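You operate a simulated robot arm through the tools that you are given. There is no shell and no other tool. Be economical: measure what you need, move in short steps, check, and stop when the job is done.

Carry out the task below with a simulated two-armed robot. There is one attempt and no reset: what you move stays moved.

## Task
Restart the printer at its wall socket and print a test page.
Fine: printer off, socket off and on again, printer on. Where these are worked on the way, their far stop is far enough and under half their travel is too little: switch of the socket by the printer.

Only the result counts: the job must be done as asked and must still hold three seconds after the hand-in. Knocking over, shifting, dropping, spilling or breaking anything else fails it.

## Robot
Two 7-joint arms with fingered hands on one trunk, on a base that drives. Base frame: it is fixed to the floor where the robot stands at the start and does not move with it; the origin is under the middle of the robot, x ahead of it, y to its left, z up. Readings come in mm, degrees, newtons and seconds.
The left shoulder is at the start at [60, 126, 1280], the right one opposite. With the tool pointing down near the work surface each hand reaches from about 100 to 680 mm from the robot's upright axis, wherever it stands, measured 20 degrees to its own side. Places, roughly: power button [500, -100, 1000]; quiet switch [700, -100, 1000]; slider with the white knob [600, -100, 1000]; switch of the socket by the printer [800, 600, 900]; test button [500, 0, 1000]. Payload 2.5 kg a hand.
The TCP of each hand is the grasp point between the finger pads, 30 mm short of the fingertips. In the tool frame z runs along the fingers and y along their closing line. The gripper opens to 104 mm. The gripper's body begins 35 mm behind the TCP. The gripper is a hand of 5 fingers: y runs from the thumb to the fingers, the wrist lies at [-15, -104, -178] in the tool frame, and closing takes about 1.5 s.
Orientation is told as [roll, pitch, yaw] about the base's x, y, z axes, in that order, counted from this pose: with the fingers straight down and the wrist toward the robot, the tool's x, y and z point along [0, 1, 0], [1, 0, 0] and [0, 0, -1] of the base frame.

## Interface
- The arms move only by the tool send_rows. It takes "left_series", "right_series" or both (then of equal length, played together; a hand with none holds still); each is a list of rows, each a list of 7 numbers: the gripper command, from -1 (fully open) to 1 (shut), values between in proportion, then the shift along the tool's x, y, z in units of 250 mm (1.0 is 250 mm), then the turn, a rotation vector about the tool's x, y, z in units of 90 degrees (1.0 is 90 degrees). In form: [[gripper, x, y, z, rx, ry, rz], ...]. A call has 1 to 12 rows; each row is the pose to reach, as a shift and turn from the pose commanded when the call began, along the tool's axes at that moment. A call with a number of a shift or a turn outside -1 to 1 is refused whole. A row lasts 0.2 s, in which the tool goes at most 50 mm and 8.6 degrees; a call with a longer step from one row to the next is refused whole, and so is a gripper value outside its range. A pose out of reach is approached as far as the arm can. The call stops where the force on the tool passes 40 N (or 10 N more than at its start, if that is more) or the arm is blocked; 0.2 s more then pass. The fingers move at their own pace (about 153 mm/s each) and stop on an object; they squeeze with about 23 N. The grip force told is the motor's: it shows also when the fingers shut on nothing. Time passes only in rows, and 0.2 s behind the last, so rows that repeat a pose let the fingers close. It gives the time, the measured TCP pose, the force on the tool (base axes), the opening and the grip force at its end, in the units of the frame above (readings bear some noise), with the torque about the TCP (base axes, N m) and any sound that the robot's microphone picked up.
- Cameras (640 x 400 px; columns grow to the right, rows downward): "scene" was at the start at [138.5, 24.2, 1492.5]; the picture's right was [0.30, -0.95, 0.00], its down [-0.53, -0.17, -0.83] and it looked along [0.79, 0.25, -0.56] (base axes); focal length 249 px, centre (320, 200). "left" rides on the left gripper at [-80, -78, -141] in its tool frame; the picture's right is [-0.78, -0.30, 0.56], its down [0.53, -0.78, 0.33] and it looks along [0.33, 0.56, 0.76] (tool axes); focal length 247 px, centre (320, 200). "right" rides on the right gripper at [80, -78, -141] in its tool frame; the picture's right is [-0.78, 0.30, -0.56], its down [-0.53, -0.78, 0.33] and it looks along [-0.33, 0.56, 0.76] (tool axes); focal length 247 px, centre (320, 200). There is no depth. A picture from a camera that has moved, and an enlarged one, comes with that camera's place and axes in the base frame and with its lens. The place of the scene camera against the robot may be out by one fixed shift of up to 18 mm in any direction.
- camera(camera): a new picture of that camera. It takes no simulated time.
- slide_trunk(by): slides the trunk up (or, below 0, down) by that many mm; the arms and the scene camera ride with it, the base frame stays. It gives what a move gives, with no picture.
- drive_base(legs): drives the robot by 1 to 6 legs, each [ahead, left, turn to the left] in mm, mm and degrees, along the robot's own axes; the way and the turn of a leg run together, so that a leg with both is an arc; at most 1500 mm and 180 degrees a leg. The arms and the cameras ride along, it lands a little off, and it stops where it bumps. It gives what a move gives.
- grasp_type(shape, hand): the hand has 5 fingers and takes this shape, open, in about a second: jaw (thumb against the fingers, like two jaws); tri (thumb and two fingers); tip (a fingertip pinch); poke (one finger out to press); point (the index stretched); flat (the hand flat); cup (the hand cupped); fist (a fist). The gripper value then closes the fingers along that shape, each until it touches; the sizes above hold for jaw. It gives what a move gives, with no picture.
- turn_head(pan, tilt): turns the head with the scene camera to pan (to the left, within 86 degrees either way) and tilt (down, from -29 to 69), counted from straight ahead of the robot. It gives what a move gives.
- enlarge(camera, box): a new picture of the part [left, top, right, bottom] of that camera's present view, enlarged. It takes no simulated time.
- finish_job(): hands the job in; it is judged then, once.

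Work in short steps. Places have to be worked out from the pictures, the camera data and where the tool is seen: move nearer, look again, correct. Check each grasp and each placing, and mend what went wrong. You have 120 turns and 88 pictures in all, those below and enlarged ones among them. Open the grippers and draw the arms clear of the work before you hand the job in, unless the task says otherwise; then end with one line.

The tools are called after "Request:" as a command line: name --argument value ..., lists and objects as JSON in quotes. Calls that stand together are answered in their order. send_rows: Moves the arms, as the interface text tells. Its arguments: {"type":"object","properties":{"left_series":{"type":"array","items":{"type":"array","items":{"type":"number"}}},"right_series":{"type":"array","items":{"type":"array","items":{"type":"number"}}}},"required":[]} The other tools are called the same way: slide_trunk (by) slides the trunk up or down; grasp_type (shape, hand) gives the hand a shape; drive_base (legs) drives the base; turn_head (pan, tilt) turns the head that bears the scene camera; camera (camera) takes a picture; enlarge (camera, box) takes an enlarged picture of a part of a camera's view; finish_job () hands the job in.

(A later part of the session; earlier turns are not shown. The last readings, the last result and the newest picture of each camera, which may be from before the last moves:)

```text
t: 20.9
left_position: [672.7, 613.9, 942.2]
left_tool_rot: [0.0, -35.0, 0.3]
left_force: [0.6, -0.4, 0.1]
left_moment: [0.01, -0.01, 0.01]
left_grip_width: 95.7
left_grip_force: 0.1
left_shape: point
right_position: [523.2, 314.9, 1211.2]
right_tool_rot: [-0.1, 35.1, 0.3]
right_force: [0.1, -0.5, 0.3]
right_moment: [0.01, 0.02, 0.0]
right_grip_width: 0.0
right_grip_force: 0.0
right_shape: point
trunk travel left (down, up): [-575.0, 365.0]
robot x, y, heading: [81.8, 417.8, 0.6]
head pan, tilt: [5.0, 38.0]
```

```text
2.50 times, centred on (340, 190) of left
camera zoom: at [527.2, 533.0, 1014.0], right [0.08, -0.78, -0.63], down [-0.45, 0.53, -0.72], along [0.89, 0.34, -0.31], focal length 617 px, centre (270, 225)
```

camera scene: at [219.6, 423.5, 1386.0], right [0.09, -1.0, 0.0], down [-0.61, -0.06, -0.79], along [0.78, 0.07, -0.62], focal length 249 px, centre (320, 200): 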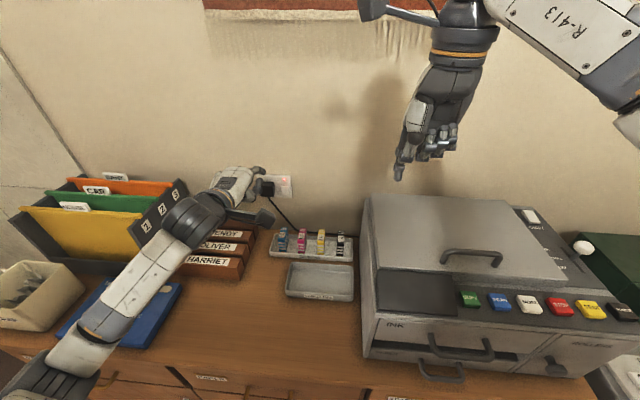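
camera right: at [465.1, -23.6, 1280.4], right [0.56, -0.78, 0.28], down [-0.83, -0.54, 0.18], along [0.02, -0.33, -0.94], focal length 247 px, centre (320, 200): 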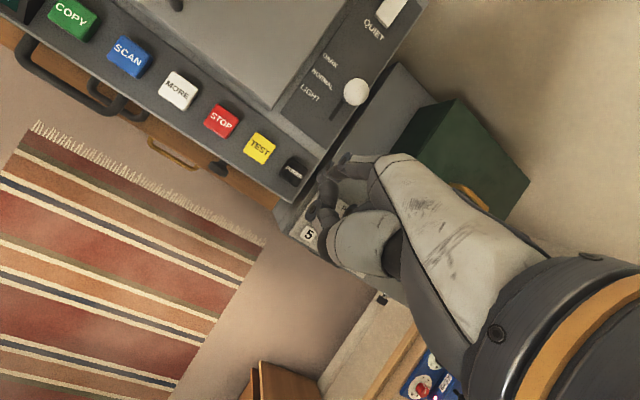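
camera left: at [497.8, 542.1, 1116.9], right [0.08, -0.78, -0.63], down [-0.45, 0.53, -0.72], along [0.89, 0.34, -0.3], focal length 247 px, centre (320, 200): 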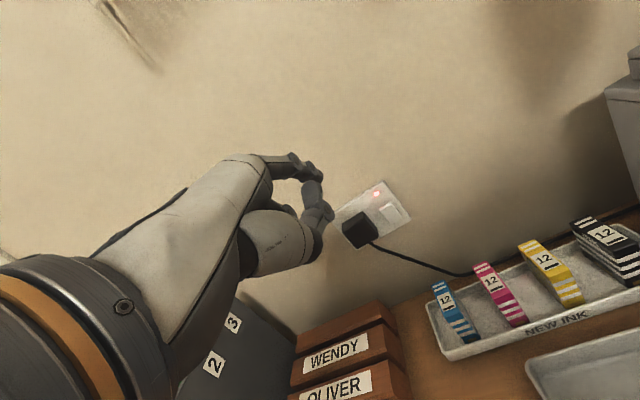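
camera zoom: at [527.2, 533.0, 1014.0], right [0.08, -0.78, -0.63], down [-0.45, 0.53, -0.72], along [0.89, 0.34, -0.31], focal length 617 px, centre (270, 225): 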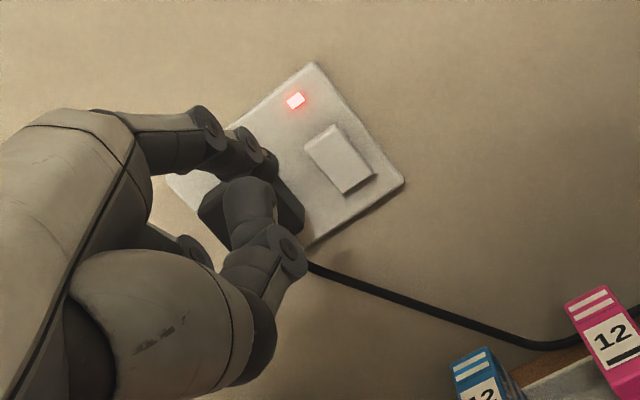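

The finger sprang back and the switch is unharmed, lamp still lit. Next I pitch to −90° (finger horizontal) while backing off further.

Request:
send_rows --left_series '[[1, -0.031, -0.028, -0.032, -0.087, 0, 0], [1, -0.062, -0.056, -0.065, -0.175, 0, 0], [1, -0.093, -0.085, -0.097, -0.262, 0, 0], [1, -0.123, -0.113, -0.13, -0.349, 0, 0], [1, -0.154, -0.141, -0.162, -0.437, 0, 0], [1, -0.185, -0.17, -0.195, -0.524, 0, 0], [1, -0.216, -0.198, -0.227, -0.611, 0, 0]]'

Request:
send_rows --left_series '[[1, 0, 0, 0, 0, 0, -0.083], [1, 0, 0, 0, 0, 0, -0.167], [1, 0, 0, 0, 0, 0, -0.25], [1, 0, 0, 0, 0, 0, -0.333], [1, 0, 0, 0, 0, 0, -0.417], [1, 0, 0, 0, 0, 0, -0.5], [1, 0, 0, 0, 0, 0, -0.583], [1, 0, 0, 0, 0, 0, -0.667], [1, 0, 0, 0, 0, 0, -0.75], [1, 0, 0, 0, 0, 0, -0.833], [1, 0, 0, 0, 0, 0, -0.917], [1, 0, 0, 0, 0, 0, -1.0]]'

Request:
camera --camera "left"

Request:
camera --camera "scene"

```text
t: 22.5
left_position: [594.9, 567.5, 950.7]
left_tool_rot: [65.7, -87.8, -65.3]
left_force: [-0.3, 0.2, 0.2]
left_moment: [0.04, 0.04, 0.02]
left_grip_width: 96.4
left_grip_force: 0.1
left_shape: point
right_position: [522.3, 315.3, 1211.0]
right_tool_rot: [0.0, 35.0, 0.4]
right_force: [0.1, 0.9, 0.7]
right_moment: [0.03, -0.02, 0.01]
right_grip_width: 0.1
right_grip_force: 0.1
right_shape: point
trunk travel left (down, up): [-575.0, 365.0]
robot x, y, heading: [77.3, 417.0, 0.2]
head pan, tilt: [5.0, 38.0]
```

```text
t: 23.3
left_position: [593.9, 598.7, 946.3]
left_tool_rot: [-84.9, -77.8, 85.7]
left_force: [-0.2, 0.2, 0.0]
left_moment: [-0.01, 0.0, -0.02]
left_grip_width: 96.1
left_grip_force: 0.1
left_shape: point
right_position: [524.1, 314.4, 1210.5]
right_tool_rot: [0.0, 35.0, 0.3]
right_force: [-0.7, 0.1, 0.4]
right_moment: [0.01, 0.03, 0.04]
right_grip_width: 0.0
right_grip_force: 0.0
right_shape: point
trunk travel left (down, up): [-575.0, 365.0]
robot x, y, heading: [82.2, 417.6, 0.6]
head pan, tilt: [5.0, 38.0]
stopped in row 4 (left hand): the arm was blocked; the commanded pose is now the measured one
```

```text
47 pictures are left
camera left: at [453.1, 503.0, 891.2], right [0.56, -0.81, -0.14], down [0.31, 0.36, -0.88], along [0.77, 0.45, 0.46], focal length 247 px, centre (320, 200)
```

left: 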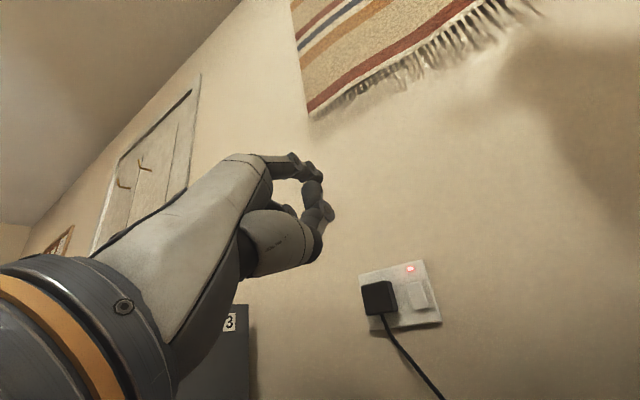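

```text
46 pictures are left
camera scene: at [219.3, 423.6, 1386.0], right [0.09, -1.0, 0.0], down [-0.61, -0.06, -0.79], along [0.78, 0.07, -0.62], focal length 249 px, centre (320, 200)
```

scene: 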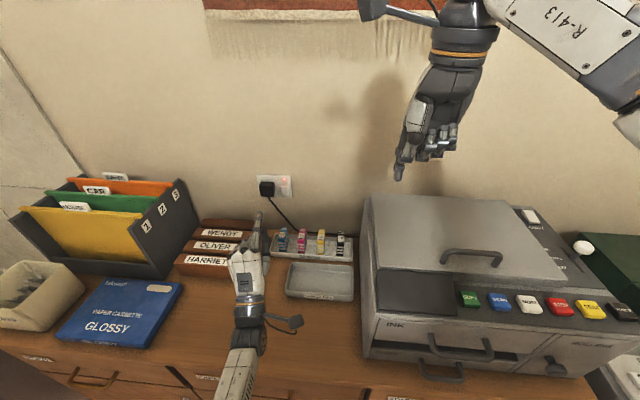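

Rolling is limited by the wrist, but the finger now points straight ahead. I'll keep palm-down, with a 20° yaw to the left (keeps knuckles off the plug) and 25° less pitch (keeps the wrist above the trays), and re-set the point shape.

Request:
send_rows --left_series '[[1, 0, 0.02, 0, 0.069, 0.056, 0], [1, 0, 0.04, 0, 0.139, 0.111, 0], [1, 0, 0.06, 0, 0.208, 0.167, 0], [1, 0, 0.08, 0, 0.278, 0.222, 0]]'

Request:
grasp_type --hand "left" --shape "point"

Request:
camera --camera "left"

Request:
camera --camera "scene"

```text
t: 24.0
left_position: [599.8, 639.6, 971.8]
left_tool_rot: [2.4, -76.0, 9.0]
left_force: [0.1, 0.1, 0.2]
left_moment: [-0.01, 0.01, -0.01]
left_grip_width: 95.9
left_grip_force: 0.0
left_shape: point
right_position: [523.4, 315.7, 1210.4]
right_tool_rot: [0.0, 35.1, 0.2]
right_force: [-0.6, -0.6, 0.0]
right_moment: [0.0, 0.0, 0.03]
right_grip_width: 0.1
right_grip_force: 0.0
right_shape: point
trunk travel left (down, up): [-575.0, 365.0]
robot x, y, heading: [77.6, 415.8, 0.2]
head pan, tilt: [5.0, 38.0]
stopped in row 3 (left hand): the arm was blocked; the commanded pose is now the measured one
```

```text
t: 24.9
left_position: [601.0, 639.4, 970.6]
left_tool_rot: [2.5, -76.0, 9.0]
left_force: [0.2, -0.6, 0.3]
left_moment: [-0.01, 0.0, 0.0]
left_grip_width: 96.2
left_grip_force: 0.0
left_shape: point
right_position: [522.7, 315.4, 1210.9]
right_tool_rot: [0.0, 34.9, 0.3]
right_force: [-0.2, -0.3, 0.0]
right_moment: [0.02, -0.01, 0.0]
right_grip_width: 0.0
right_grip_force: 0.1
right_shape: point
trunk travel left (down, up): [-575.0, 365.0]
robot x, y, heading: [74.9, 421.6, 0.1]
head pan, tilt: [5.0, 38.0]
```

```text
45 pictures are left
camera left: at [462.1, 531.7, 929.1], right [0.61, -0.66, -0.43], down [0.03, 0.56, -0.83], along [0.79, 0.5, 0.36], focal length 247 px, centre (320, 200)
```

left: 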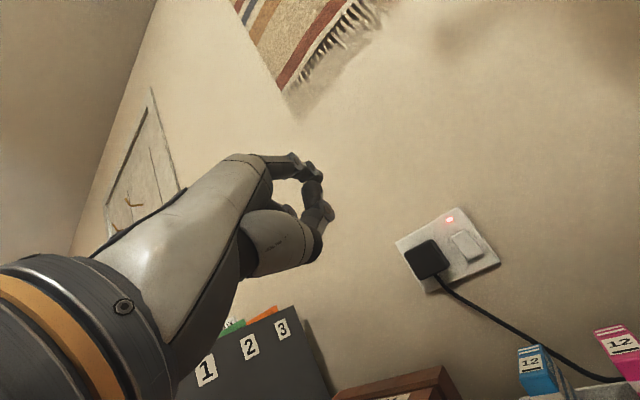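

```text
44 pictures are left
camera scene: at [219.3, 423.5, 1386.0], right [0.09, -1.0, 0.0], down [-0.61, -0.06, -0.79], along [0.78, 0.07, -0.62], focal length 249 px, centre (320, 200)
```

scene: 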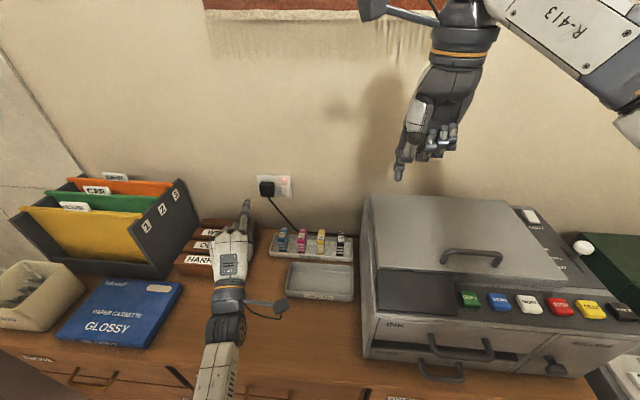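

The left wrist keeps meeting limits, and its curled fingers lie on the plug's side. The right hand's curled fingers lie on the other side, so I'll use it: first tuck the left arm up and back, then drive left.

Request:
send_rows --left_series '[[1, 0.018, 0.138, -0.115, 0.07, 0, 0], [1, 0.036, 0.275, -0.23, 0.14, 0, 0], [1, 0.054, 0.413, -0.344, 0.21, 0, 0], [1, 0.072, 0.55, -0.459, 0.28, 0, 0], [1, 0.09, 0.688, -0.574, 0.35, 0, 0]]'

Request:
camera --camera "scene"

```text
t: 26.1
left_position: [530.6, 640.4, 1184.5]
left_tool_rot: [0.6, -44.5, 10.9]
left_force: [-0.2, -0.6, 0.2]
left_moment: [0.0, 0.03, -0.01]
left_grip_width: 96.2
left_grip_force: 0.0
left_shape: point
left hand out of reach, approached as far as the arm can: row 4, 5
right_position: [523.3, 315.7, 1210.9]
right_tool_rot: [0.0, 35.0, 0.3]
right_force: [-0.3, -0.3, -0.5]
right_moment: [0.0, 0.03, -0.01]
right_grip_width: 0.2
right_grip_force: 0.1
right_shape: point
trunk travel left (down, up): [-575.0, 365.0]
robot x, y, heading: [78.0, 419.0, 0.8]
head pan, tilt: [5.0, 38.0]
```

```text
43 pictures are left
camera scene: at [219.0, 423.6, 1386.0], right [0.09, -1.0, 0.0], down [-0.61, -0.06, -0.79], along [0.78, 0.07, -0.62], focal length 249 px, centre (320, 200)
```

scene: 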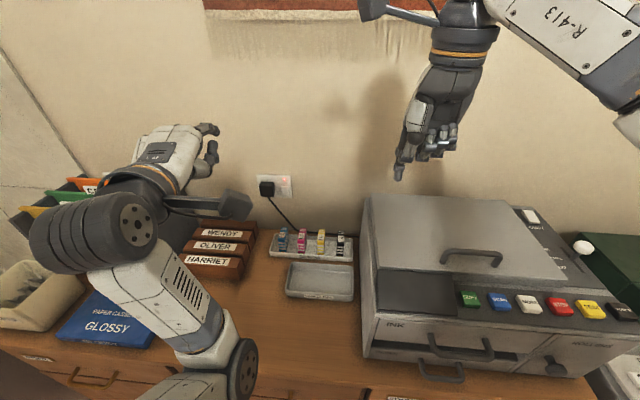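

The left elbow has swung low and inward; I move the left hand outward and level it, so it stays out of the way.

Request:
send_rows --left_series '[[1, 0.06, 0, -0.05, 0.08, 0, 0], [1, 0.12, 0, -0.1, 0.16, 0, 0], [1, 0.18, 0, -0.15, 0.24, 0, 0], [1, 0.24, 0, -0.2, 0.32, 0, 0], [1, 0.3, 0, -0.25, 0.4, 0, 0], [1, 0.36, 0, -0.3, 0.48, 0, 0], [1, 0.42, 0, -0.3, 0.48, 0, 0]]'

Request:
camera --camera "scene"

```text
t: 27.7
left_position: [458.1, 734.3, 1237.2]
left_tool_rot: [0.5, -1.2, 11.3]
left_force: [-0.4, 0.5, -0.4]
left_moment: [0.02, 0.0, -0.02]
left_grip_width: 96.0
left_grip_force: 0.1
left_shape: point
left hand out of reach, approached as far as the arm can: row 2, 3, 4, 5, 6
right_position: [522.9, 315.3, 1210.5]
right_tool_rot: [0.0, 34.9, 0.3]
right_force: [-0.4, 0.1, -0.2]
right_moment: [0.01, 0.0, 0.01]
right_grip_width: 0.0
right_grip_force: 0.0
right_shape: point
trunk travel left (down, up): [-575.0, 365.0]
robot x, y, heading: [77.5, 417.6, 0.2]
head pan, tilt: [5.0, 38.0]
```

```text
42 pictures are left
camera scene: at [219.3, 423.7, 1386.0], right [0.09, -1.0, 0.0], down [-0.61, -0.06, -0.79], along [0.78, 0.07, -0.62], focal length 249 px, centre (320, 200)
```

scene: 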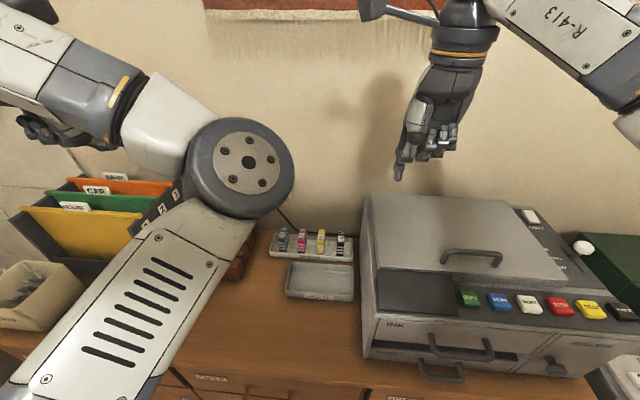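

The left elbow is high and inboard but robot-relative at y>+80; if I drive further so the switch is straight ahead of the right shoulder, arms stay apart. Driving left 282 mm and pitching the right hand to −55°.

Request:
drive_base --legs '[[0, 282, 0]]'

Request:
send_rows --right_series '[[1, 0, 0, 0, -0.083, 0, 0], [1, 0, 0, 0, -0.167, 0, 0], [1, 0, 0, 0, -0.25, 0, 0], [1, 0, 0, 0, -0.333, 0, 0], [1, 0, 0, 0, -0.417, 0, 0], [1, 0, 0, 0, -0.5, 0, 0], [1, 0, 0, 0, -0.583, 0, 0], [1, 0, 0, 0, -0.667, 0, 0], [1, 0, 0, 0, -0.75, 0, 0], [1, 0, 0, 0, -0.833, 0, 0], [1, 0, 0, 0, -0.917, 0, 0], [1, 0, 0, 0, -1.0, 0, 0]]'

Request:
turn_head --pan -8 --tilt 38

Request:
camera --camera "scene"

Request:
camera --camera "right"

```text
t: 29.7
left_position: [456.3, 1017.0, 1237.7]
left_tool_rot: [0.5, -1.3, 11.4]
left_force: [1.1, -0.5, 0.1]
left_moment: [0.02, 0.0, 0.0]
left_grip_width: 95.9
left_grip_force: 0.1
left_shape: point
right_position: [522.0, 598.2, 1210.3]
right_tool_rot: [0.1, 35.0, 0.3]
right_force: [0.2, 1.0, -0.7]
right_moment: [-0.03, 0.05, 0.04]
right_grip_width: 0.0
right_grip_force: 0.1
right_shape: point
trunk travel left (down, up): [-575.0, 365.0]
robot x, y, heading: [75.6, 701.3, 0.2]
head pan, tilt: [5.0, 38.0]
```

```text
t: 32.3
left_position: [456.0, 1017.2, 1238.2]
left_tool_rot: [0.4, -1.3, 11.4]
left_force: [-0.3, -0.6, -0.4]
left_moment: [-0.02, -0.01, -0.03]
left_grip_width: 96.0
left_grip_force: 0.1
left_shape: point
right_position: [525.0, 602.3, 1213.0]
right_tool_rot: [-0.1, -53.8, 0.8]
right_force: [-0.5, 0.9, 0.1]
right_moment: [0.0, 0.01, 0.0]
right_grip_width: 0.0
right_grip_force: 0.0
right_shape: point
right hand out of reach, approached as far as the arm can: row 12
trunk travel left (down, up): [-575.0, 365.0]
robot x, y, heading: [78.5, 696.9, -0.1]
head pan, tilt: [5.0, 38.0]
```

```text
t: 33.0
left_position: [456.7, 1016.6, 1237.6]
left_tool_rot: [0.5, -1.3, 11.4]
left_force: [0.4, -0.3, 0.3]
left_moment: [0.03, 0.01, 0.03]
left_grip_width: 96.2
left_grip_force: 0.2
left_shape: point
right_position: [525.9, 602.2, 1212.1]
right_tool_rot: [0.0, -53.7, 0.7]
right_force: [0.6, 0.1, 0.8]
right_moment: [0.02, 0.0, 0.01]
right_grip_width: 0.0
right_grip_force: 0.0
right_shape: point
trunk travel left (down, up): [-575.0, 365.0]
robot x, y, heading: [78.5, 699.5, 0.2]
head pan, tilt: [-8.0, 38.0]
```

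```text
41 pictures are left
camera scene: at [217.4, 685.5, 1386.0], right [-0.13, -0.99, 0.0], down [-0.61, 0.08, -0.79], along [0.78, -0.1, -0.62], focal length 249 px, centre (320, 200)
```

scene: 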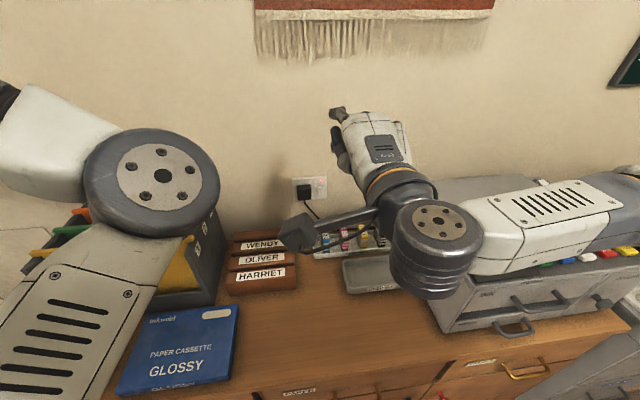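

```text
40 pictures are left
camera right: at [367.0, 680.9, 1234.6], right [-0.26, -0.78, 0.57], down [-0.19, -0.54, -0.82], along [0.95, -0.32, 0.0], focal length 247 px, centre (320, 200)
```

right: 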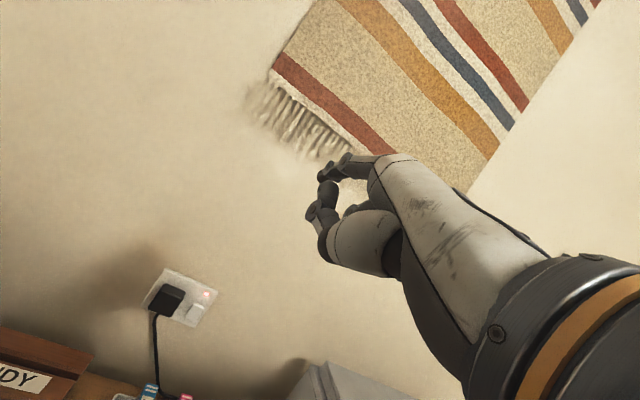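

Right hand is well placed. I go half way toward the switch.

Request:
send_rows --right_series '[[1, -0.011, -0.048, 0.152, 0, 0, 0], [1, -0.022, -0.096, 0.304, 0, 0, 0], [1, -0.032, -0.144, 0.456, 0, 0, 0], [1, -0.043, -0.192, 0.608, 0, 0, 0], [1, -0.054, -0.24, 0.76, 0, 0, 0]]'

Request:
camera --camera "right"

Request:
camera --camera "scene"

```text
t: 34.2
left_position: [457.4, 1017.0, 1237.8]
left_tool_rot: [0.5, -1.2, 11.5]
left_force: [0.3, 0.1, 0.5]
left_moment: [0.0, 0.02, -0.03]
left_grip_width: 96.1
left_grip_force: 0.1
left_shape: point
right_position: [630.5, 657.4, 1095.3]
right_tool_rot: [-0.1, -54.3, -0.8]
right_force: [0.0, -0.2, 0.4]
right_moment: [-0.01, 0.0, -0.01]
right_grip_width: 96.1
right_grip_force: 0.0
right_shape: point
right hand out of reach, approached as far as the arm can: row 2, 3, 4, 5
trunk travel left (down, up): [-575.0, 365.0]
robot x, y, heading: [74.3, 700.3, 0.2]
head pan, tilt: [-8.0, 38.0]
```

```text
39 pictures are left
camera right: at [472.8, 740.6, 1115.4], right [-0.29, -0.77, 0.57], down [-0.19, -0.53, -0.82], along [0.94, -0.35, 0.01], focal length 247 px, centre (320, 200)
```

right: 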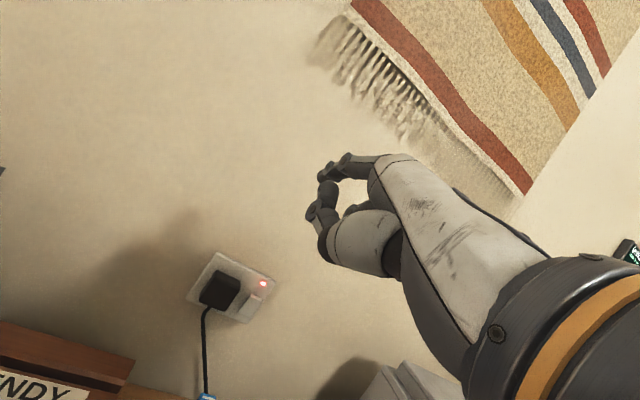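

```text
38 pictures are left
camera scene: at [218.2, 685.8, 1385.9], right [-0.13, -0.99, 0.0], down [-0.61, 0.08, -0.79], along [0.78, -0.11, -0.62], focal length 249 px, centre (320, 200)
```

scene: 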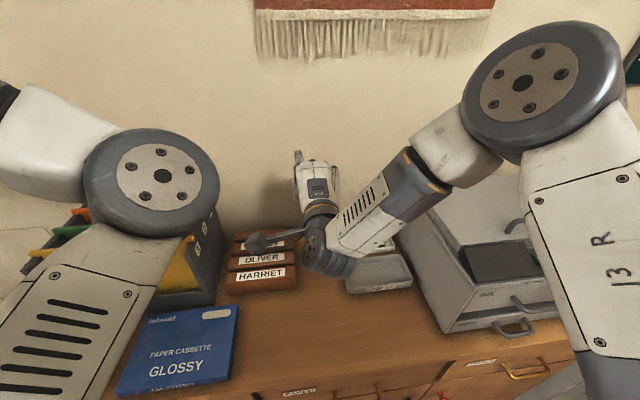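

The right arm flipped elbow-up and couldn't reach: the hand wants a level forearm, so the shoulder should be lower. I retreat, then lower the trunk 250 mm.

Request:
send_rows --right_series '[[1, -0.05, 0.031, -0.152, 0, 0, 0], [1, -0.1, 0.062, -0.305, 0, 0, 0], [1, -0.15, 0.094, -0.458, 0, 0, 0], [1, -0.2, 0.125, -0.61, 0, 0, 0]]'

Request:
slide_trunk --by -200

Request:
camera --camera "scene"

```text
t: 35.2
left_position: [455.7, 1015.4, 1238.9]
left_tool_rot: [0.5, -1.3, 11.4]
left_force: [0.3, -0.3, -0.8]
left_moment: [-0.01, 0.01, 0.01]
left_grip_width: 96.4
left_grip_force: 0.0
left_shape: point
right_position: [525.6, 608.5, 1209.4]
right_tool_rot: [-0.1, -55.0, 0.3]
right_force: [0.3, -0.4, 0.3]
right_moment: [-0.03, 0.02, -0.02]
right_grip_width: 96.1
right_grip_force: 0.1
right_shape: point
right hand out of reach, approached as far as the arm can: row 4
trunk travel left (down, up): [-575.0, 365.0]
robot x, y, heading: [79.2, 700.8, 0.3]
head pan, tilt: [-8.0, 38.0]
```

```text
t: 37.4
left_position: [457.7, 1015.9, 1036.4]
left_tool_rot: [0.5, -1.3, 11.4]
left_force: [0.8, -0.7, 0.8]
left_moment: [-0.02, 0.0, -0.04]
left_grip_width: 96.0
left_grip_force: 0.1
left_shape: point
right_position: [525.7, 608.1, 1009.0]
right_tool_rot: [-0.1, -54.9, 0.3]
right_force: [0.5, -0.1, 0.2]
right_moment: [0.02, 0.01, -0.01]
right_grip_width: 95.9
right_grip_force: 0.1
right_shape: point
trunk travel left (down, up): [-375.0, 565.0]
robot x, y, heading: [79.8, 702.0, 0.3]
head pan, tilt: [-8.0, 38.0]
```

```text
37 pictures are left
camera scene: at [217.4, 685.4, 1186.0], right [-0.13, -0.99, 0.0], down [-0.61, 0.08, -0.79], along [0.78, -0.11, -0.62], focal length 249 px, centre (320, 200)
```

scene: 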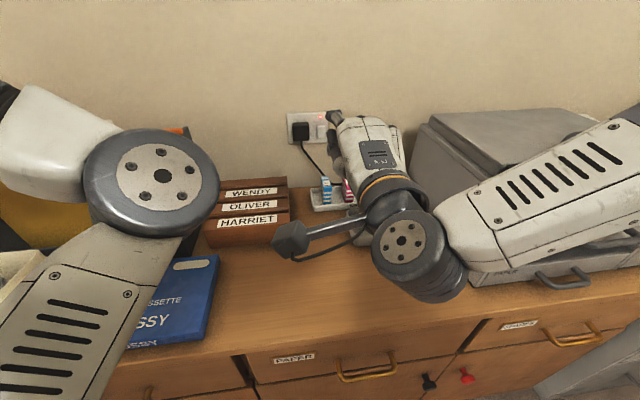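

Trunk lowered; the right hand is level now. I move half way again.

Request:
send_rows --right_series '[[1, -0.018, 0.02, 0.132, 0, 0, 0], [1, -0.036, 0.041, 0.264, 0, 0, 0], [1, -0.054, 0.061, 0.396, 0, 0, 0], [1, -0.072, 0.082, 0.528, 0, 0, 0]]'

Request:
camera --camera "right"

Request:
camera --camera "scene"

```text
t: 38.4
left_position: [456.6, 1016.0, 1037.7]
left_tool_rot: [0.5, -1.2, 11.5]
left_force: [-0.7, -0.6, -0.3]
left_moment: [0.04, 0.02, 0.03]
left_grip_width: 96.0
left_grip_force: 0.0
left_shape: point
right_position: [636.4, 618.7, 972.0]
right_tool_rot: [0.0, -54.5, -0.3]
right_force: [0.7, -0.4, -0.4]
right_moment: [-0.01, 0.02, -0.05]
right_grip_width: 96.1
right_grip_force: 0.1
right_shape: point
right hand out of reach, approached as far as the arm can: row 2, 3, 4
trunk travel left (down, up): [-375.0, 565.0]
robot x, y, heading: [81.6, 698.7, 0.3]
head pan, tilt: [-8.0, 38.0]
```

```text
36 pictures are left
camera right: at [477.6, 700.8, 991.1], right [-0.29, -0.77, 0.56], down [-0.18, -0.53, -0.83], along [0.94, -0.34, 0.01], focal length 247 px, centre (320, 200)
```

right: 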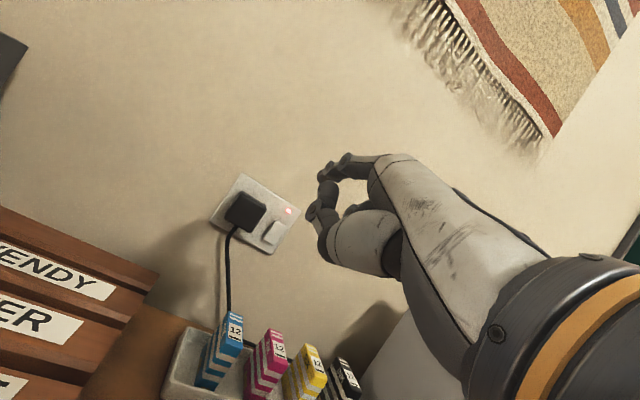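

```text
35 pictures are left
camera scene: at [217.4, 685.2, 1186.0], right [-0.13, -0.99, 0.0], down [-0.61, 0.08, -0.79], along [0.78, -0.11, -0.62], focal length 249 px, centre (320, 200)
```

scene: 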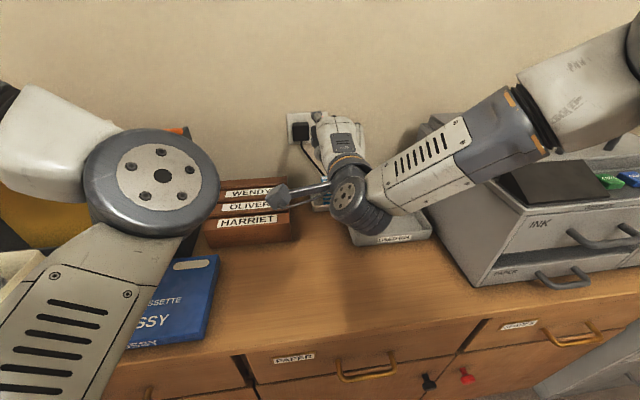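

The arm comes from the right, so a bit of left yaw is natural. I yaw 18° and shift right.

Request:
send_rows --right_series '[[1, -0.054, -0.01, 0.024, 0, 0.041, -0.029], [1, -0.108, -0.02, 0.048, 0, 0.082, -0.058], [1, -0.162, -0.03, 0.073, 0, 0.122, -0.087], [1, -0.216, -0.039, 0.097, 0, 0.163, -0.116]]'

Request:
camera --camera "right"

```text
t: 39.4
left_position: [455.9, 1017.2, 1037.6]
left_tool_rot: [0.4, -1.3, 11.4]
left_force: [0.3, 0.3, 0.3]
left_moment: [-0.01, 0.02, 0.0]
left_grip_width: 96.1
left_grip_force: 0.2
left_shape: point
right_position: [630.1, 608.9, 999.3]
right_tool_rot: [-1.1, -47.6, 8.9]
right_force: [0.1, -0.1, -0.4]
right_moment: [0.0, 0.0, -0.03]
right_grip_width: 96.1
right_grip_force: 0.2
right_shape: point
right hand out of reach, approached as far as the arm can: row 1, 2, 3, 4
trunk travel left (down, up): [-375.0, 565.0]
robot x, y, heading: [76.0, 699.3, -0.0]
head pan, tilt: [-8.0, 38.0]
```

```text
34 pictures are left
camera right: at [464.8, 667.8, 1036.3], right [-0.1, -0.79, 0.6], down [-0.2, -0.58, -0.79], along [0.98, -0.2, -0.1], focal length 247 px, centre (320, 200)
```

right: 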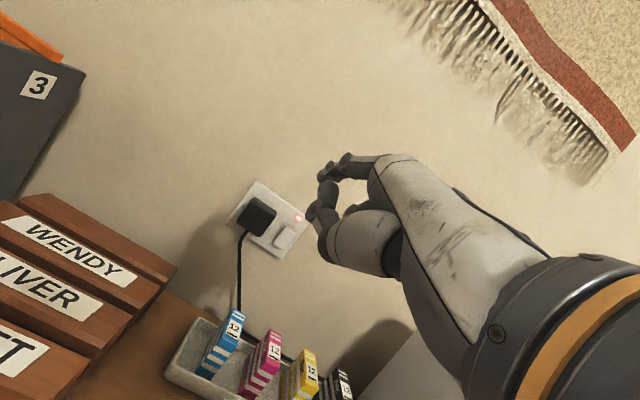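

The wrist prefers a straighter arm. I back the base 90 mm so the arm stretches forward more, and set a −47° pitch pose aiming at the switch.

Request:
drive_base --legs '[[-90, 0, 0]]'

Request:
send_rows --right_series '[[1, -0.05, -0.02, 0.1, 0, 0, 0], [1, -0.1, -0.04, 0.2, 0, 0, 0], [1, -0.13, -0.06, 0.3, 0, 0, 0], [1, -0.16, -0.08, 0.4, 0, 0, 0]]'

Request:
camera --camera "scene"

Request:
camera --camera "right"

```text
t: 40.5
left_position: [367.5, 1015.9, 1037.3]
left_tool_rot: [0.5, -1.3, 11.3]
left_force: [-0.3, 0.1, 0.3]
left_moment: [-0.01, 0.01, 0.02]
left_grip_width: 95.9
left_grip_force: 0.0
left_shape: point
right_position: [539.8, 608.8, 997.2]
right_tool_rot: [-0.9, -47.7, 8.8]
right_force: [0.3, 0.3, 0.0]
right_moment: [0.01, 0.01, 0.0]
right_grip_width: 95.8
right_grip_force: 0.1
right_shape: point
trunk travel left (down, up): [-375.0, 565.0]
robot x, y, heading: [-10.4, 702.0, -0.1]
head pan, tilt: [-8.0, 38.0]
```

```text
t: 41.5
left_position: [367.0, 1016.1, 1037.4]
left_tool_rot: [0.5, -1.2, 11.2]
left_force: [0.6, -0.2, -0.2]
left_moment: [0.02, 0.0, 0.02]
left_grip_width: 96.0
left_grip_force: 0.1
left_shape: point
right_position: [553.1, 601.1, 985.1]
right_tool_rot: [-1.0, -47.8, 8.7]
right_force: [0.0, 0.0, -0.5]
right_moment: [-0.02, 0.02, 0.03]
right_grip_width: 95.9
right_grip_force: 0.0
right_shape: point
right hand out of reach, approached as far as the arm can: row 1, 2, 3, 4
trunk travel left (down, up): [-375.0, 565.0]
robot x, y, heading: [-12.5, 697.0, 0.2]
head pan, tilt: [-8.0, 38.0]
```

```text
33 pictures are left
camera scene: at [127.8, 684.8, 1186.0], right [-0.13, -0.99, 0.0], down [-0.61, 0.08, -0.79], along [0.78, -0.11, -0.62], focal length 249 px, centre (320, 200)
```

scene: 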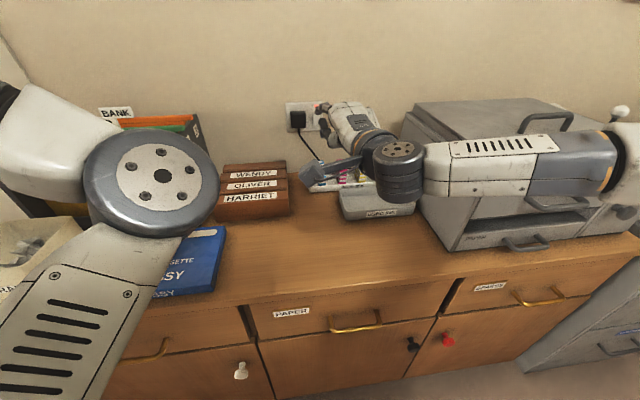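

```text
32 pictures are left
camera right: at [387.2, 659.4, 1022.3], right [-0.1, -0.79, 0.6], down [-0.2, -0.58, -0.79], along [0.97, -0.2, -0.1], focal length 247 px, centre (320, 200)
```

right: 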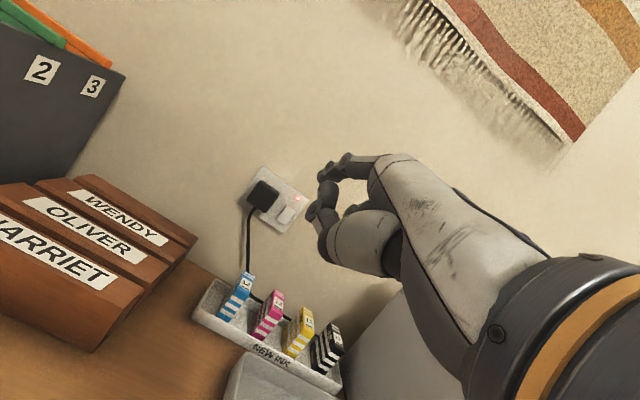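

The forearm folded out to the right because I pitched while the hand was near the body. I un-pitch to about −15° while rising, then extend forward first.

Request:
send_rows --right_series '[[1, 0, 0.047, -0.043, 0.072, -0.01, 0.01], [1, 0, 0.095, -0.086, 0.144, -0.02, 0.02], [1, 0, 0.142, -0.128, 0.216, -0.035, 0.03], [1, 0, 0.19, -0.171, 0.288, -0.05, 0.04], [1, 0, 0.237, -0.214, 0.36, -0.06, 0.05]]'

Request:
slide_trunk --by 150

Request:
camera --camera "scene"

```text
t: 42.7
left_position: [366.5, 1015.8, 1036.7]
left_tool_rot: [0.5, -1.3, 11.3]
left_force: [0.0, -1.1, -0.1]
left_moment: [0.02, 0.01, 0.01]
left_grip_width: 96.1
left_grip_force: 0.1
left_shape: point
right_position: [554.7, 602.0, 1065.9]
right_tool_rot: [-3.0, -15.3, 2.3]
right_force: [-0.4, 0.4, -0.2]
right_moment: [0.04, -0.01, 0.02]
right_grip_width: 95.8
right_grip_force: 0.0
right_shape: point
trunk travel left (down, up): [-375.0, 565.0]
robot x, y, heading: [-11.3, 696.4, 0.4]
head pan, tilt: [-8.0, 38.0]
```

```text
t: 44.5
left_position: [367.0, 1015.9, 1187.1]
left_tool_rot: [0.5, -1.2, 11.2]
left_force: [-0.5, -0.1, 0.4]
left_moment: [-0.01, 0.0, 0.03]
left_grip_width: 96.5
left_grip_force: 0.0
left_shape: point
right_position: [553.8, 601.8, 1216.1]
right_tool_rot: [-2.9, -15.5, 2.2]
right_force: [0.4, 0.4, -1.0]
right_moment: [0.0, -0.02, 0.0]
right_grip_width: 96.2
right_grip_force: 0.1
right_shape: point
trunk travel left (down, up): [-525.0, 415.0]
robot x, y, heading: [-9.1, 696.8, 0.6]
head pan, tilt: [-8.0, 38.0]
```

```text
31 pictures are left
camera scene: at [127.8, 684.8, 1335.9], right [-0.13, -0.99, 0.0], down [-0.61, 0.08, -0.79], along [0.78, -0.11, -0.62], focal length 249 px, centre (320, 200)
```

scene: 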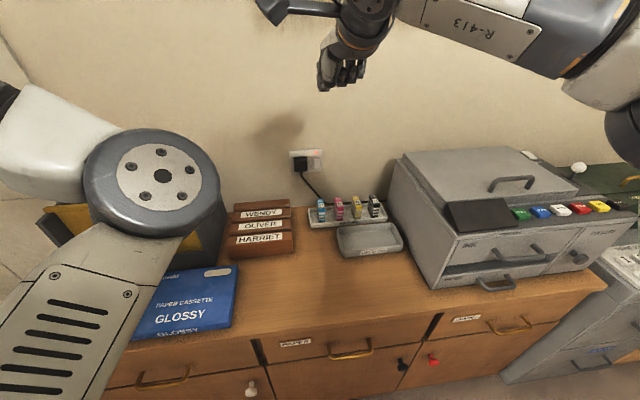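

Right arm unfolded. Now I extend forward and down to about (690,585,1020) while pitching to −35°.

Request:
send_rows --right_series '[[1, -0.012, 0.053, 0.15, -0.037, 0, 0], [1, -0.024, 0.107, 0.3, -0.074, 0, 0], [1, -0.036, 0.16, 0.45, -0.111, 0, 0], [1, -0.048, 0.213, 0.6, -0.148, 0, 0], [1, -0.06, 0.267, 0.75, -0.185, 0, 0], [1, -0.07, 0.32, 0.898, -0.222, 0, 0]]'

Request:
camera --camera "scene"

Request:
camera --camera "right"

```text
t: 45.9
left_position: [368.2, 1015.9, 1186.1]
left_tool_rot: [0.5, -1.2, 11.3]
left_force: [0.2, -0.2, 0.5]
left_moment: [-0.03, -0.03, 0.03]
left_grip_width: 95.9
left_grip_force: 0.1
left_shape: point
right_position: [692.3, 574.2, 1022.2]
right_tool_rot: [-3.6, -35.4, 3.4]
right_force: [-0.9, 0.2, -0.3]
right_moment: [0.05, -0.03, -0.02]
right_grip_width: 96.2
right_grip_force: 0.0
right_shape: point
trunk travel left (down, up): [-525.0, 415.0]
robot x, y, heading: [-12.3, 698.2, 0.1]
head pan, tilt: [-8.0, 38.0]
```

```text
30 pictures are left
camera scene: at [128.1, 684.8, 1336.0], right [-0.13, -0.99, 0.0], down [-0.61, 0.08, -0.79], along [0.78, -0.11, -0.62], focal length 249 px, centre (320, 200)
```

scene: 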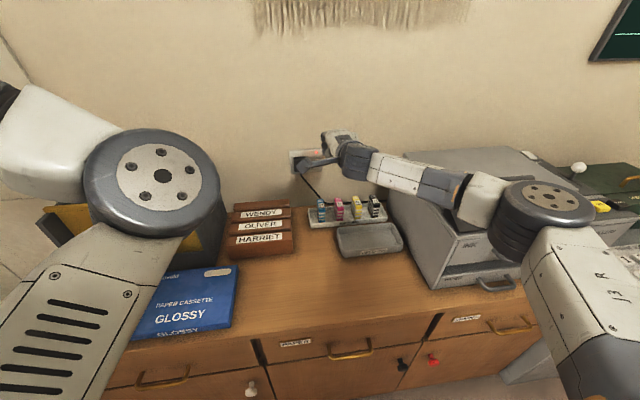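

```text
29 pictures are left
camera right: at [545.5, 655.3, 1088.8], right [-0.06, -0.75, 0.66], down [-0.43, -0.58, -0.69], along [0.9, -0.33, -0.28], focal length 247 px, centre (320, 200)
```

right: 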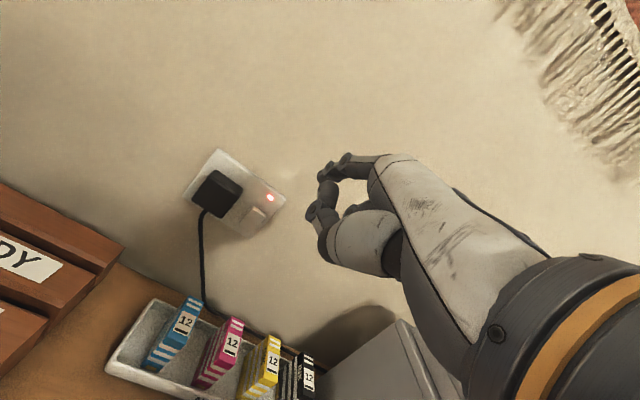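

Reached precisely. Next to ~38 mm before the rocker's top half with pitch −45°, then look closely.

Request:
send_rows --right_series '[[1, 0, -0.019, 0.132, -0.028, 0, 0], [1, 0, -0.038, 0.264, -0.056, 0, 0], [1, 0, -0.058, 0.396, -0.083, 0, 0], [1, 0, -0.077, 0.528, -0.111, 0, 0]]'

Request:
enlarge --camera "right" --box '[180, 110, 400, 250]'

```text
t: 46.9
left_position: [369.9, 1016.4, 1185.4]
left_tool_rot: [0.5, -1.0, 11.3]
left_force: [1.0, 0.3, -1.1]
left_moment: [-0.07, 0.09, -0.06]
left_grip_width: 95.9
left_grip_force: 0.1
left_shape: point
right_position: [749.1, 567.4, 931.5]
right_tool_rot: [-5.2, -38.7, 1.1]
right_force: [5.7, -9.9, 10.0]
right_moment: [0.37, 0.77, 0.58]
right_grip_width: 95.9
right_grip_force: 0.0
right_shape: point
right hand out of reach, approached as far as the arm can: row 2, 3, 4
trunk travel left (down, up): [-525.0, 415.0]
robot x, y, heading: [-12.5, 696.8, 0.4]
head pan, tilt: [-8.0, 38.0]
```

```text
2.86 times, centred on (290, 180) of right
camera zoom: at [604.3, 656.6, 987.6], right [-0.15, -0.73, 0.67], down [-0.42, -0.57, -0.71], along [0.9, -0.38, -0.22], focal length 706 px, centre (406, 257)
```

zoom: 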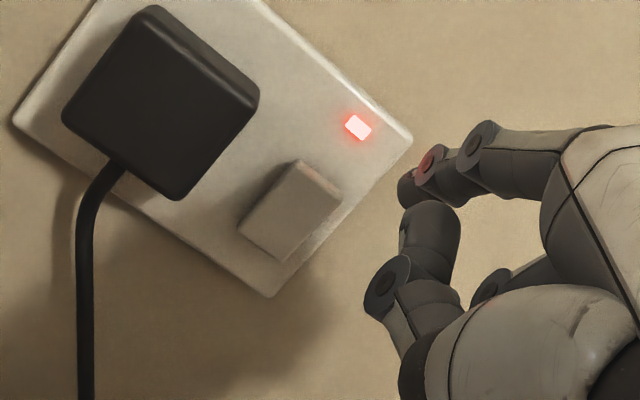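

There's an unexpected contact force (~15 N). I look at the scene before doing anything else.

Request:
camera --camera "scene"

```text
27 pictures are left
camera scene: at [131.6, 686.6, 1335.6], right [-0.13, -0.99, 0.0], down [-0.61, 0.08, -0.79], along [0.78, -0.11, -0.62], focal length 249 px, centre (320, 200)
```

scene: 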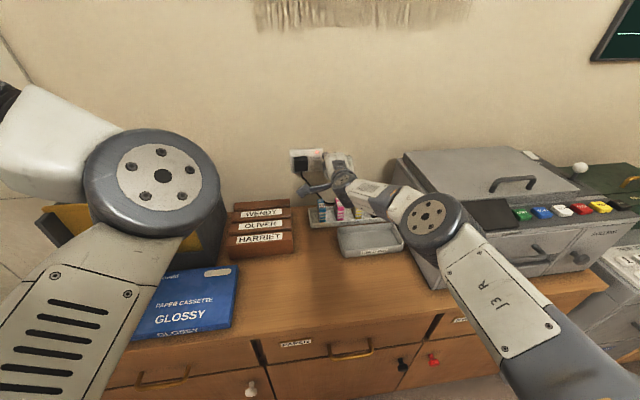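

The right elbow is likely touching the printer's left side. I reverse the last motion at once.

Request:
send_rows --right_series '[[1, 0, 0.03, -0.12, 0, 0, 0], [1, 0, 0.06, -0.25, 0, 0, 0], [1, 0, 0.08, -0.4, 0.03, 0, 0], [1, 0, 0.08, -0.53, 0.04, 0, 0]]'

Request:
camera --camera "scene"

```text
t: 47.9
left_position: [367.5, 1015.2, 1186.0]
left_tool_rot: [0.5, -1.4, 11.3]
left_force: [0.9, 1.7, 0.0]
left_moment: [0.0, 0.02, 0.06]
left_grip_width: 95.7
left_grip_force: 0.0
left_shape: point
right_position: [681.7, 577.0, 1047.7]
right_tool_rot: [-5.0, -35.0, 1.0]
right_force: [0.8, -0.1, -0.2]
right_moment: [0.01, 0.02, -0.02]
right_grip_width: 0.0
right_grip_force: 0.1
right_shape: point
trunk travel left (down, up): [-525.0, 415.0]
robot x, y, heading: [-7.1, 698.3, 0.7]
head pan, tilt: [-8.0, 38.0]
```

```text
26 pictures are left
camera scene: at [127.4, 684.8, 1336.0], right [-0.13, -0.99, 0.0], down [-0.61, 0.08, -0.79], along [0.78, -0.11, -0.62], focal length 249 px, centre (320, 200)
```

scene: 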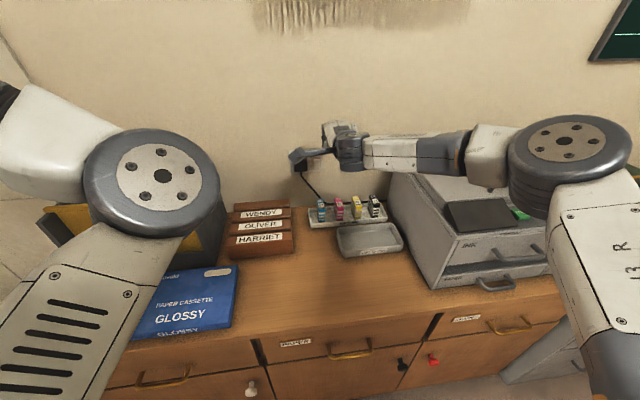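

The printer and trays look unmoved. I move the base back 50 and left 80 so the arm is straighter and its elbow stays off the printer.

Request:
drive_base --legs '[[-50, 80, 0]]'

Request:
send_rows --right_series '[[1, -0.066, 0.012, 0.12, 0, 0, 0], [1, -0.132, 0.024, 0.24, 0, 0, 0], [1, -0.198, 0.036, 0.36, 0, 0, 0], [1, -0.264, 0.048, 0.48, 0, 0, 0], [1, -0.33, 0.06, 0.6, 0, 0, 0]]'

Request:
camera --camera "scene"

```text
t: 49.0
left_position: [319.1, 1093.3, 1186.7]
left_tool_rot: [0.4, -1.3, 11.2]
left_force: [0.4, -0.5, 0.4]
left_moment: [-0.01, -0.03, 0.02]
left_grip_width: 95.7
left_grip_force: 0.0
left_shape: point
right_position: [632.6, 656.4, 1048.0]
right_tool_rot: [-5.0, -35.1, 0.8]
right_force: [-0.4, 0.1, 0.5]
right_moment: [0.03, 0.0, 0.02]
right_grip_width: 0.0
right_grip_force: 0.0
right_shape: point
trunk travel left (down, up): [-525.0, 415.0]
robot x, y, heading: [-62.1, 776.5, 0.2]
head pan, tilt: [-8.0, 38.0]
```

```text
t: 50.2
left_position: [317.9, 1091.4, 1187.8]
left_tool_rot: [0.4, -1.3, 11.1]
left_force: [-0.9, 0.2, 0.2]
left_moment: [0.04, 0.01, 0.0]
left_grip_width: 95.9
left_grip_force: 0.1
left_shape: point
right_position: [707.3, 559.5, 939.9]
right_tool_rot: [-4.9, -35.1, 0.8]
right_force: [0.1, 0.7, 0.3]
right_moment: [0.01, 0.01, 0.0]
right_grip_width: 0.3
right_grip_force: 0.1
right_shape: point
right hand out of reach, approached as far as the arm can: row 5
trunk travel left (down, up): [-525.0, 415.0]
robot x, y, heading: [-61.2, 778.4, 0.1]
head pan, tilt: [-8.0, 38.0]
```

```text
25 pictures are left
camera scene: at [78.3, 762.1, 1336.1], right [-0.14, -0.99, 0.0], down [-0.61, 0.08, -0.79], along [0.78, -0.11, -0.62], focal length 249 px, centre (320, 200)
```

scene: 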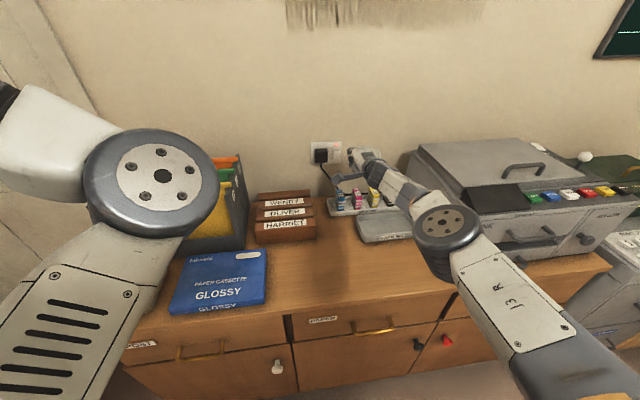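

No contact now. I set the hand's height and sideways place for the rocker's top and will advance with the base instead.

Request:
send_rows --right_series '[[1, 0.03, -0.07, 0.03, 0, 0, 0], [1, 0.06, -0.139, 0.059, 0, 0, 0]]'

Request:
drive_base --legs '[[50, 0, 0]]'

Request:
enlarge --camera "right" --box '[180, 110, 400, 250]'

```text
t: 50.8
left_position: [319.4, 1092.8, 1187.0]
left_tool_rot: [0.5, -1.4, 11.2]
left_force: [-1.4, 0.1, 0.2]
left_moment: [-0.01, 0.01, 0.02]
left_grip_width: 96.0
left_grip_force: 0.1
left_shape: point
right_position: [692.6, 569.0, 916.5]
right_tool_rot: [-4.8, -34.8, 0.5]
right_force: [-0.3, 0.0, 0.7]
right_moment: [0.04, 0.02, -0.04]
right_grip_width: 0.1
right_grip_force: 0.0
right_shape: point
right hand out of reach, approached as far as the arm can: row 2
trunk travel left (down, up): [-525.0, 415.0]
robot x, y, heading: [-59.4, 774.3, -0.0]
head pan, tilt: [-8.0, 38.0]
```

```text
t: 51.7
left_position: [370.5, 1093.9, 1186.7]
left_tool_rot: [0.6, -1.2, 11.3]
left_force: [-0.3, 0.5, -0.2]
left_moment: [0.0, 0.0, 0.01]
left_grip_width: 96.3
left_grip_force: 0.1
left_shape: point
right_position: [744.3, 568.7, 916.7]
right_tool_rot: [-4.8, -34.7, 0.7]
right_force: [0.2, -0.1, 0.4]
right_moment: [0.01, -0.01, 0.02]
right_grip_width: 0.0
right_grip_force: 0.1
right_shape: point
trunk travel left (down, up): [-525.0, 415.0]
robot x, y, heading: [-13.5, 776.3, -0.1]
head pan, tilt: [-8.0, 38.0]
```

```text
2.86 times, centred on (290, 180) of right
camera zoom: at [603.7, 659.1, 983.3], right [-0.1, -0.73, 0.68], down [-0.47, -0.57, -0.68], along [0.88, -0.39, -0.28], focal length 706 px, centre (406, 257)
```

zoom: 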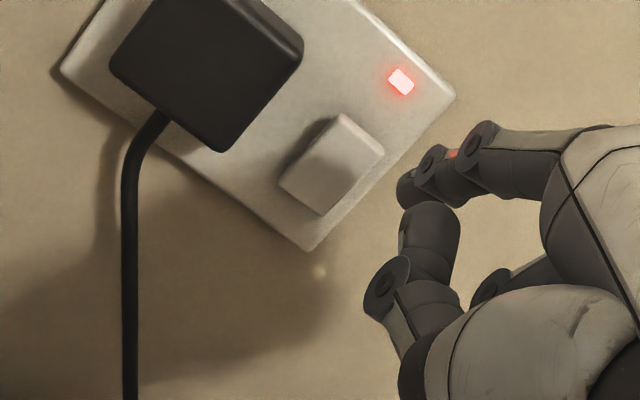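

The tip is at ≈(794,592,940); rocker spans z≈903–934 at y≈601, face ≈x 830. I lower the trunk 9 mm, pull the arm back 40, and advance the base 52 with 9 left so the arm has room to push.

Request:
send_rows --right_series '[[1, 0, -0.131, -0.092, 0, 0, 0]]'

Request:
slide_trunk --by -9

Request:
drive_base --legs '[[52, 9, 0]]'

Request:
enlarge --camera "right" --box '[220, 110, 400, 230]'

```text
t: 52.1
left_position: [368.4, 1092.4, 1188.3]
left_tool_rot: [0.5, -1.3, 11.3]
left_force: [-0.9, 0.7, -0.4]
left_moment: [0.03, 0.0, 0.05]
left_grip_width: 96.0
left_grip_force: 0.0
left_shape: point
right_position: [742.1, 568.3, 916.6]
right_tool_rot: [-5.0, -34.7, 0.7]
right_force: [-0.3, -1.0, 0.3]
right_moment: [0.03, -0.01, 0.02]
right_grip_width: 0.0
right_grip_force: 0.0
right_shape: point
right hand out of reach, approached as far as the arm can: row 1
trunk travel left (down, up): [-525.0, 415.0]
robot x, y, heading: [-12.2, 775.5, 0.0]
head pan, tilt: [-8.0, 38.0]
```

```text
t: 52.7
left_position: [368.5, 1092.1, 1179.1]
left_tool_rot: [0.5, -1.3, 11.2]
left_force: [0.2, -0.2, 0.2]
left_moment: [-0.04, -0.01, -0.01]
left_grip_width: 96.0
left_grip_force: 0.0
left_shape: point
right_position: [742.7, 568.5, 908.4]
right_tool_rot: [-4.9, -34.6, 0.7]
right_force: [0.5, -0.2, -0.3]
right_moment: [0.01, 0.01, 0.0]
right_grip_width: 0.1
right_grip_force: 0.0
right_shape: point
trunk travel left (down, up): [-516.0, 424.0]
robot x, y, heading: [-12.3, 776.7, 0.1]
head pan, tilt: [-8.0, 38.0]
```

```text
t: 53.6
left_position: [420.2, 1101.7, 1179.4]
left_tool_rot: [0.5, -1.3, 11.3]
left_force: [-1.1, -0.4, -0.2]
left_moment: [0.01, -0.03, 0.0]
left_grip_width: 96.0
left_grip_force: 0.0
left_shape: point
right_position: [794.8, 577.7, 905.6]
right_tool_rot: [-5.1, -34.6, 0.7]
right_force: [-18.7, -3.3, -8.6]
right_moment: [-0.1, 0.38, 0.08]
right_grip_width: 95.8
right_grip_force: 0.1
right_shape: point
trunk travel left (down, up): [-516.0, 424.0]
robot x, y, heading: [41.1, 786.4, 0.3]
head pan, tilt: [-8.0, 38.0]
```

```text
3.33 times, centred on (310, 170) of right
camera zoom: at [654.3, 667.4, 972.8], right [-0.1, -0.73, 0.68], down [-0.47, -0.57, -0.67], along [0.88, -0.39, -0.29], focal length 823 px, centre (353, 300)
```

zoom: 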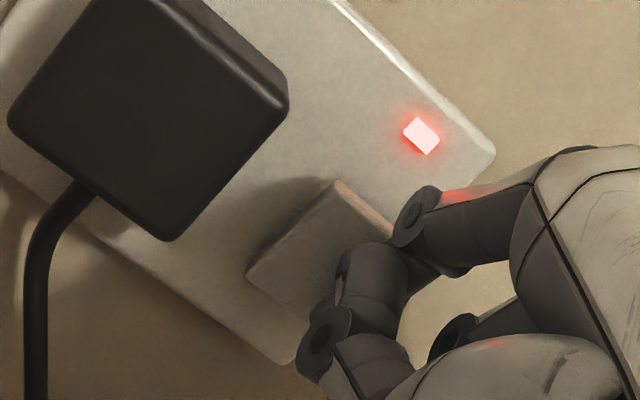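

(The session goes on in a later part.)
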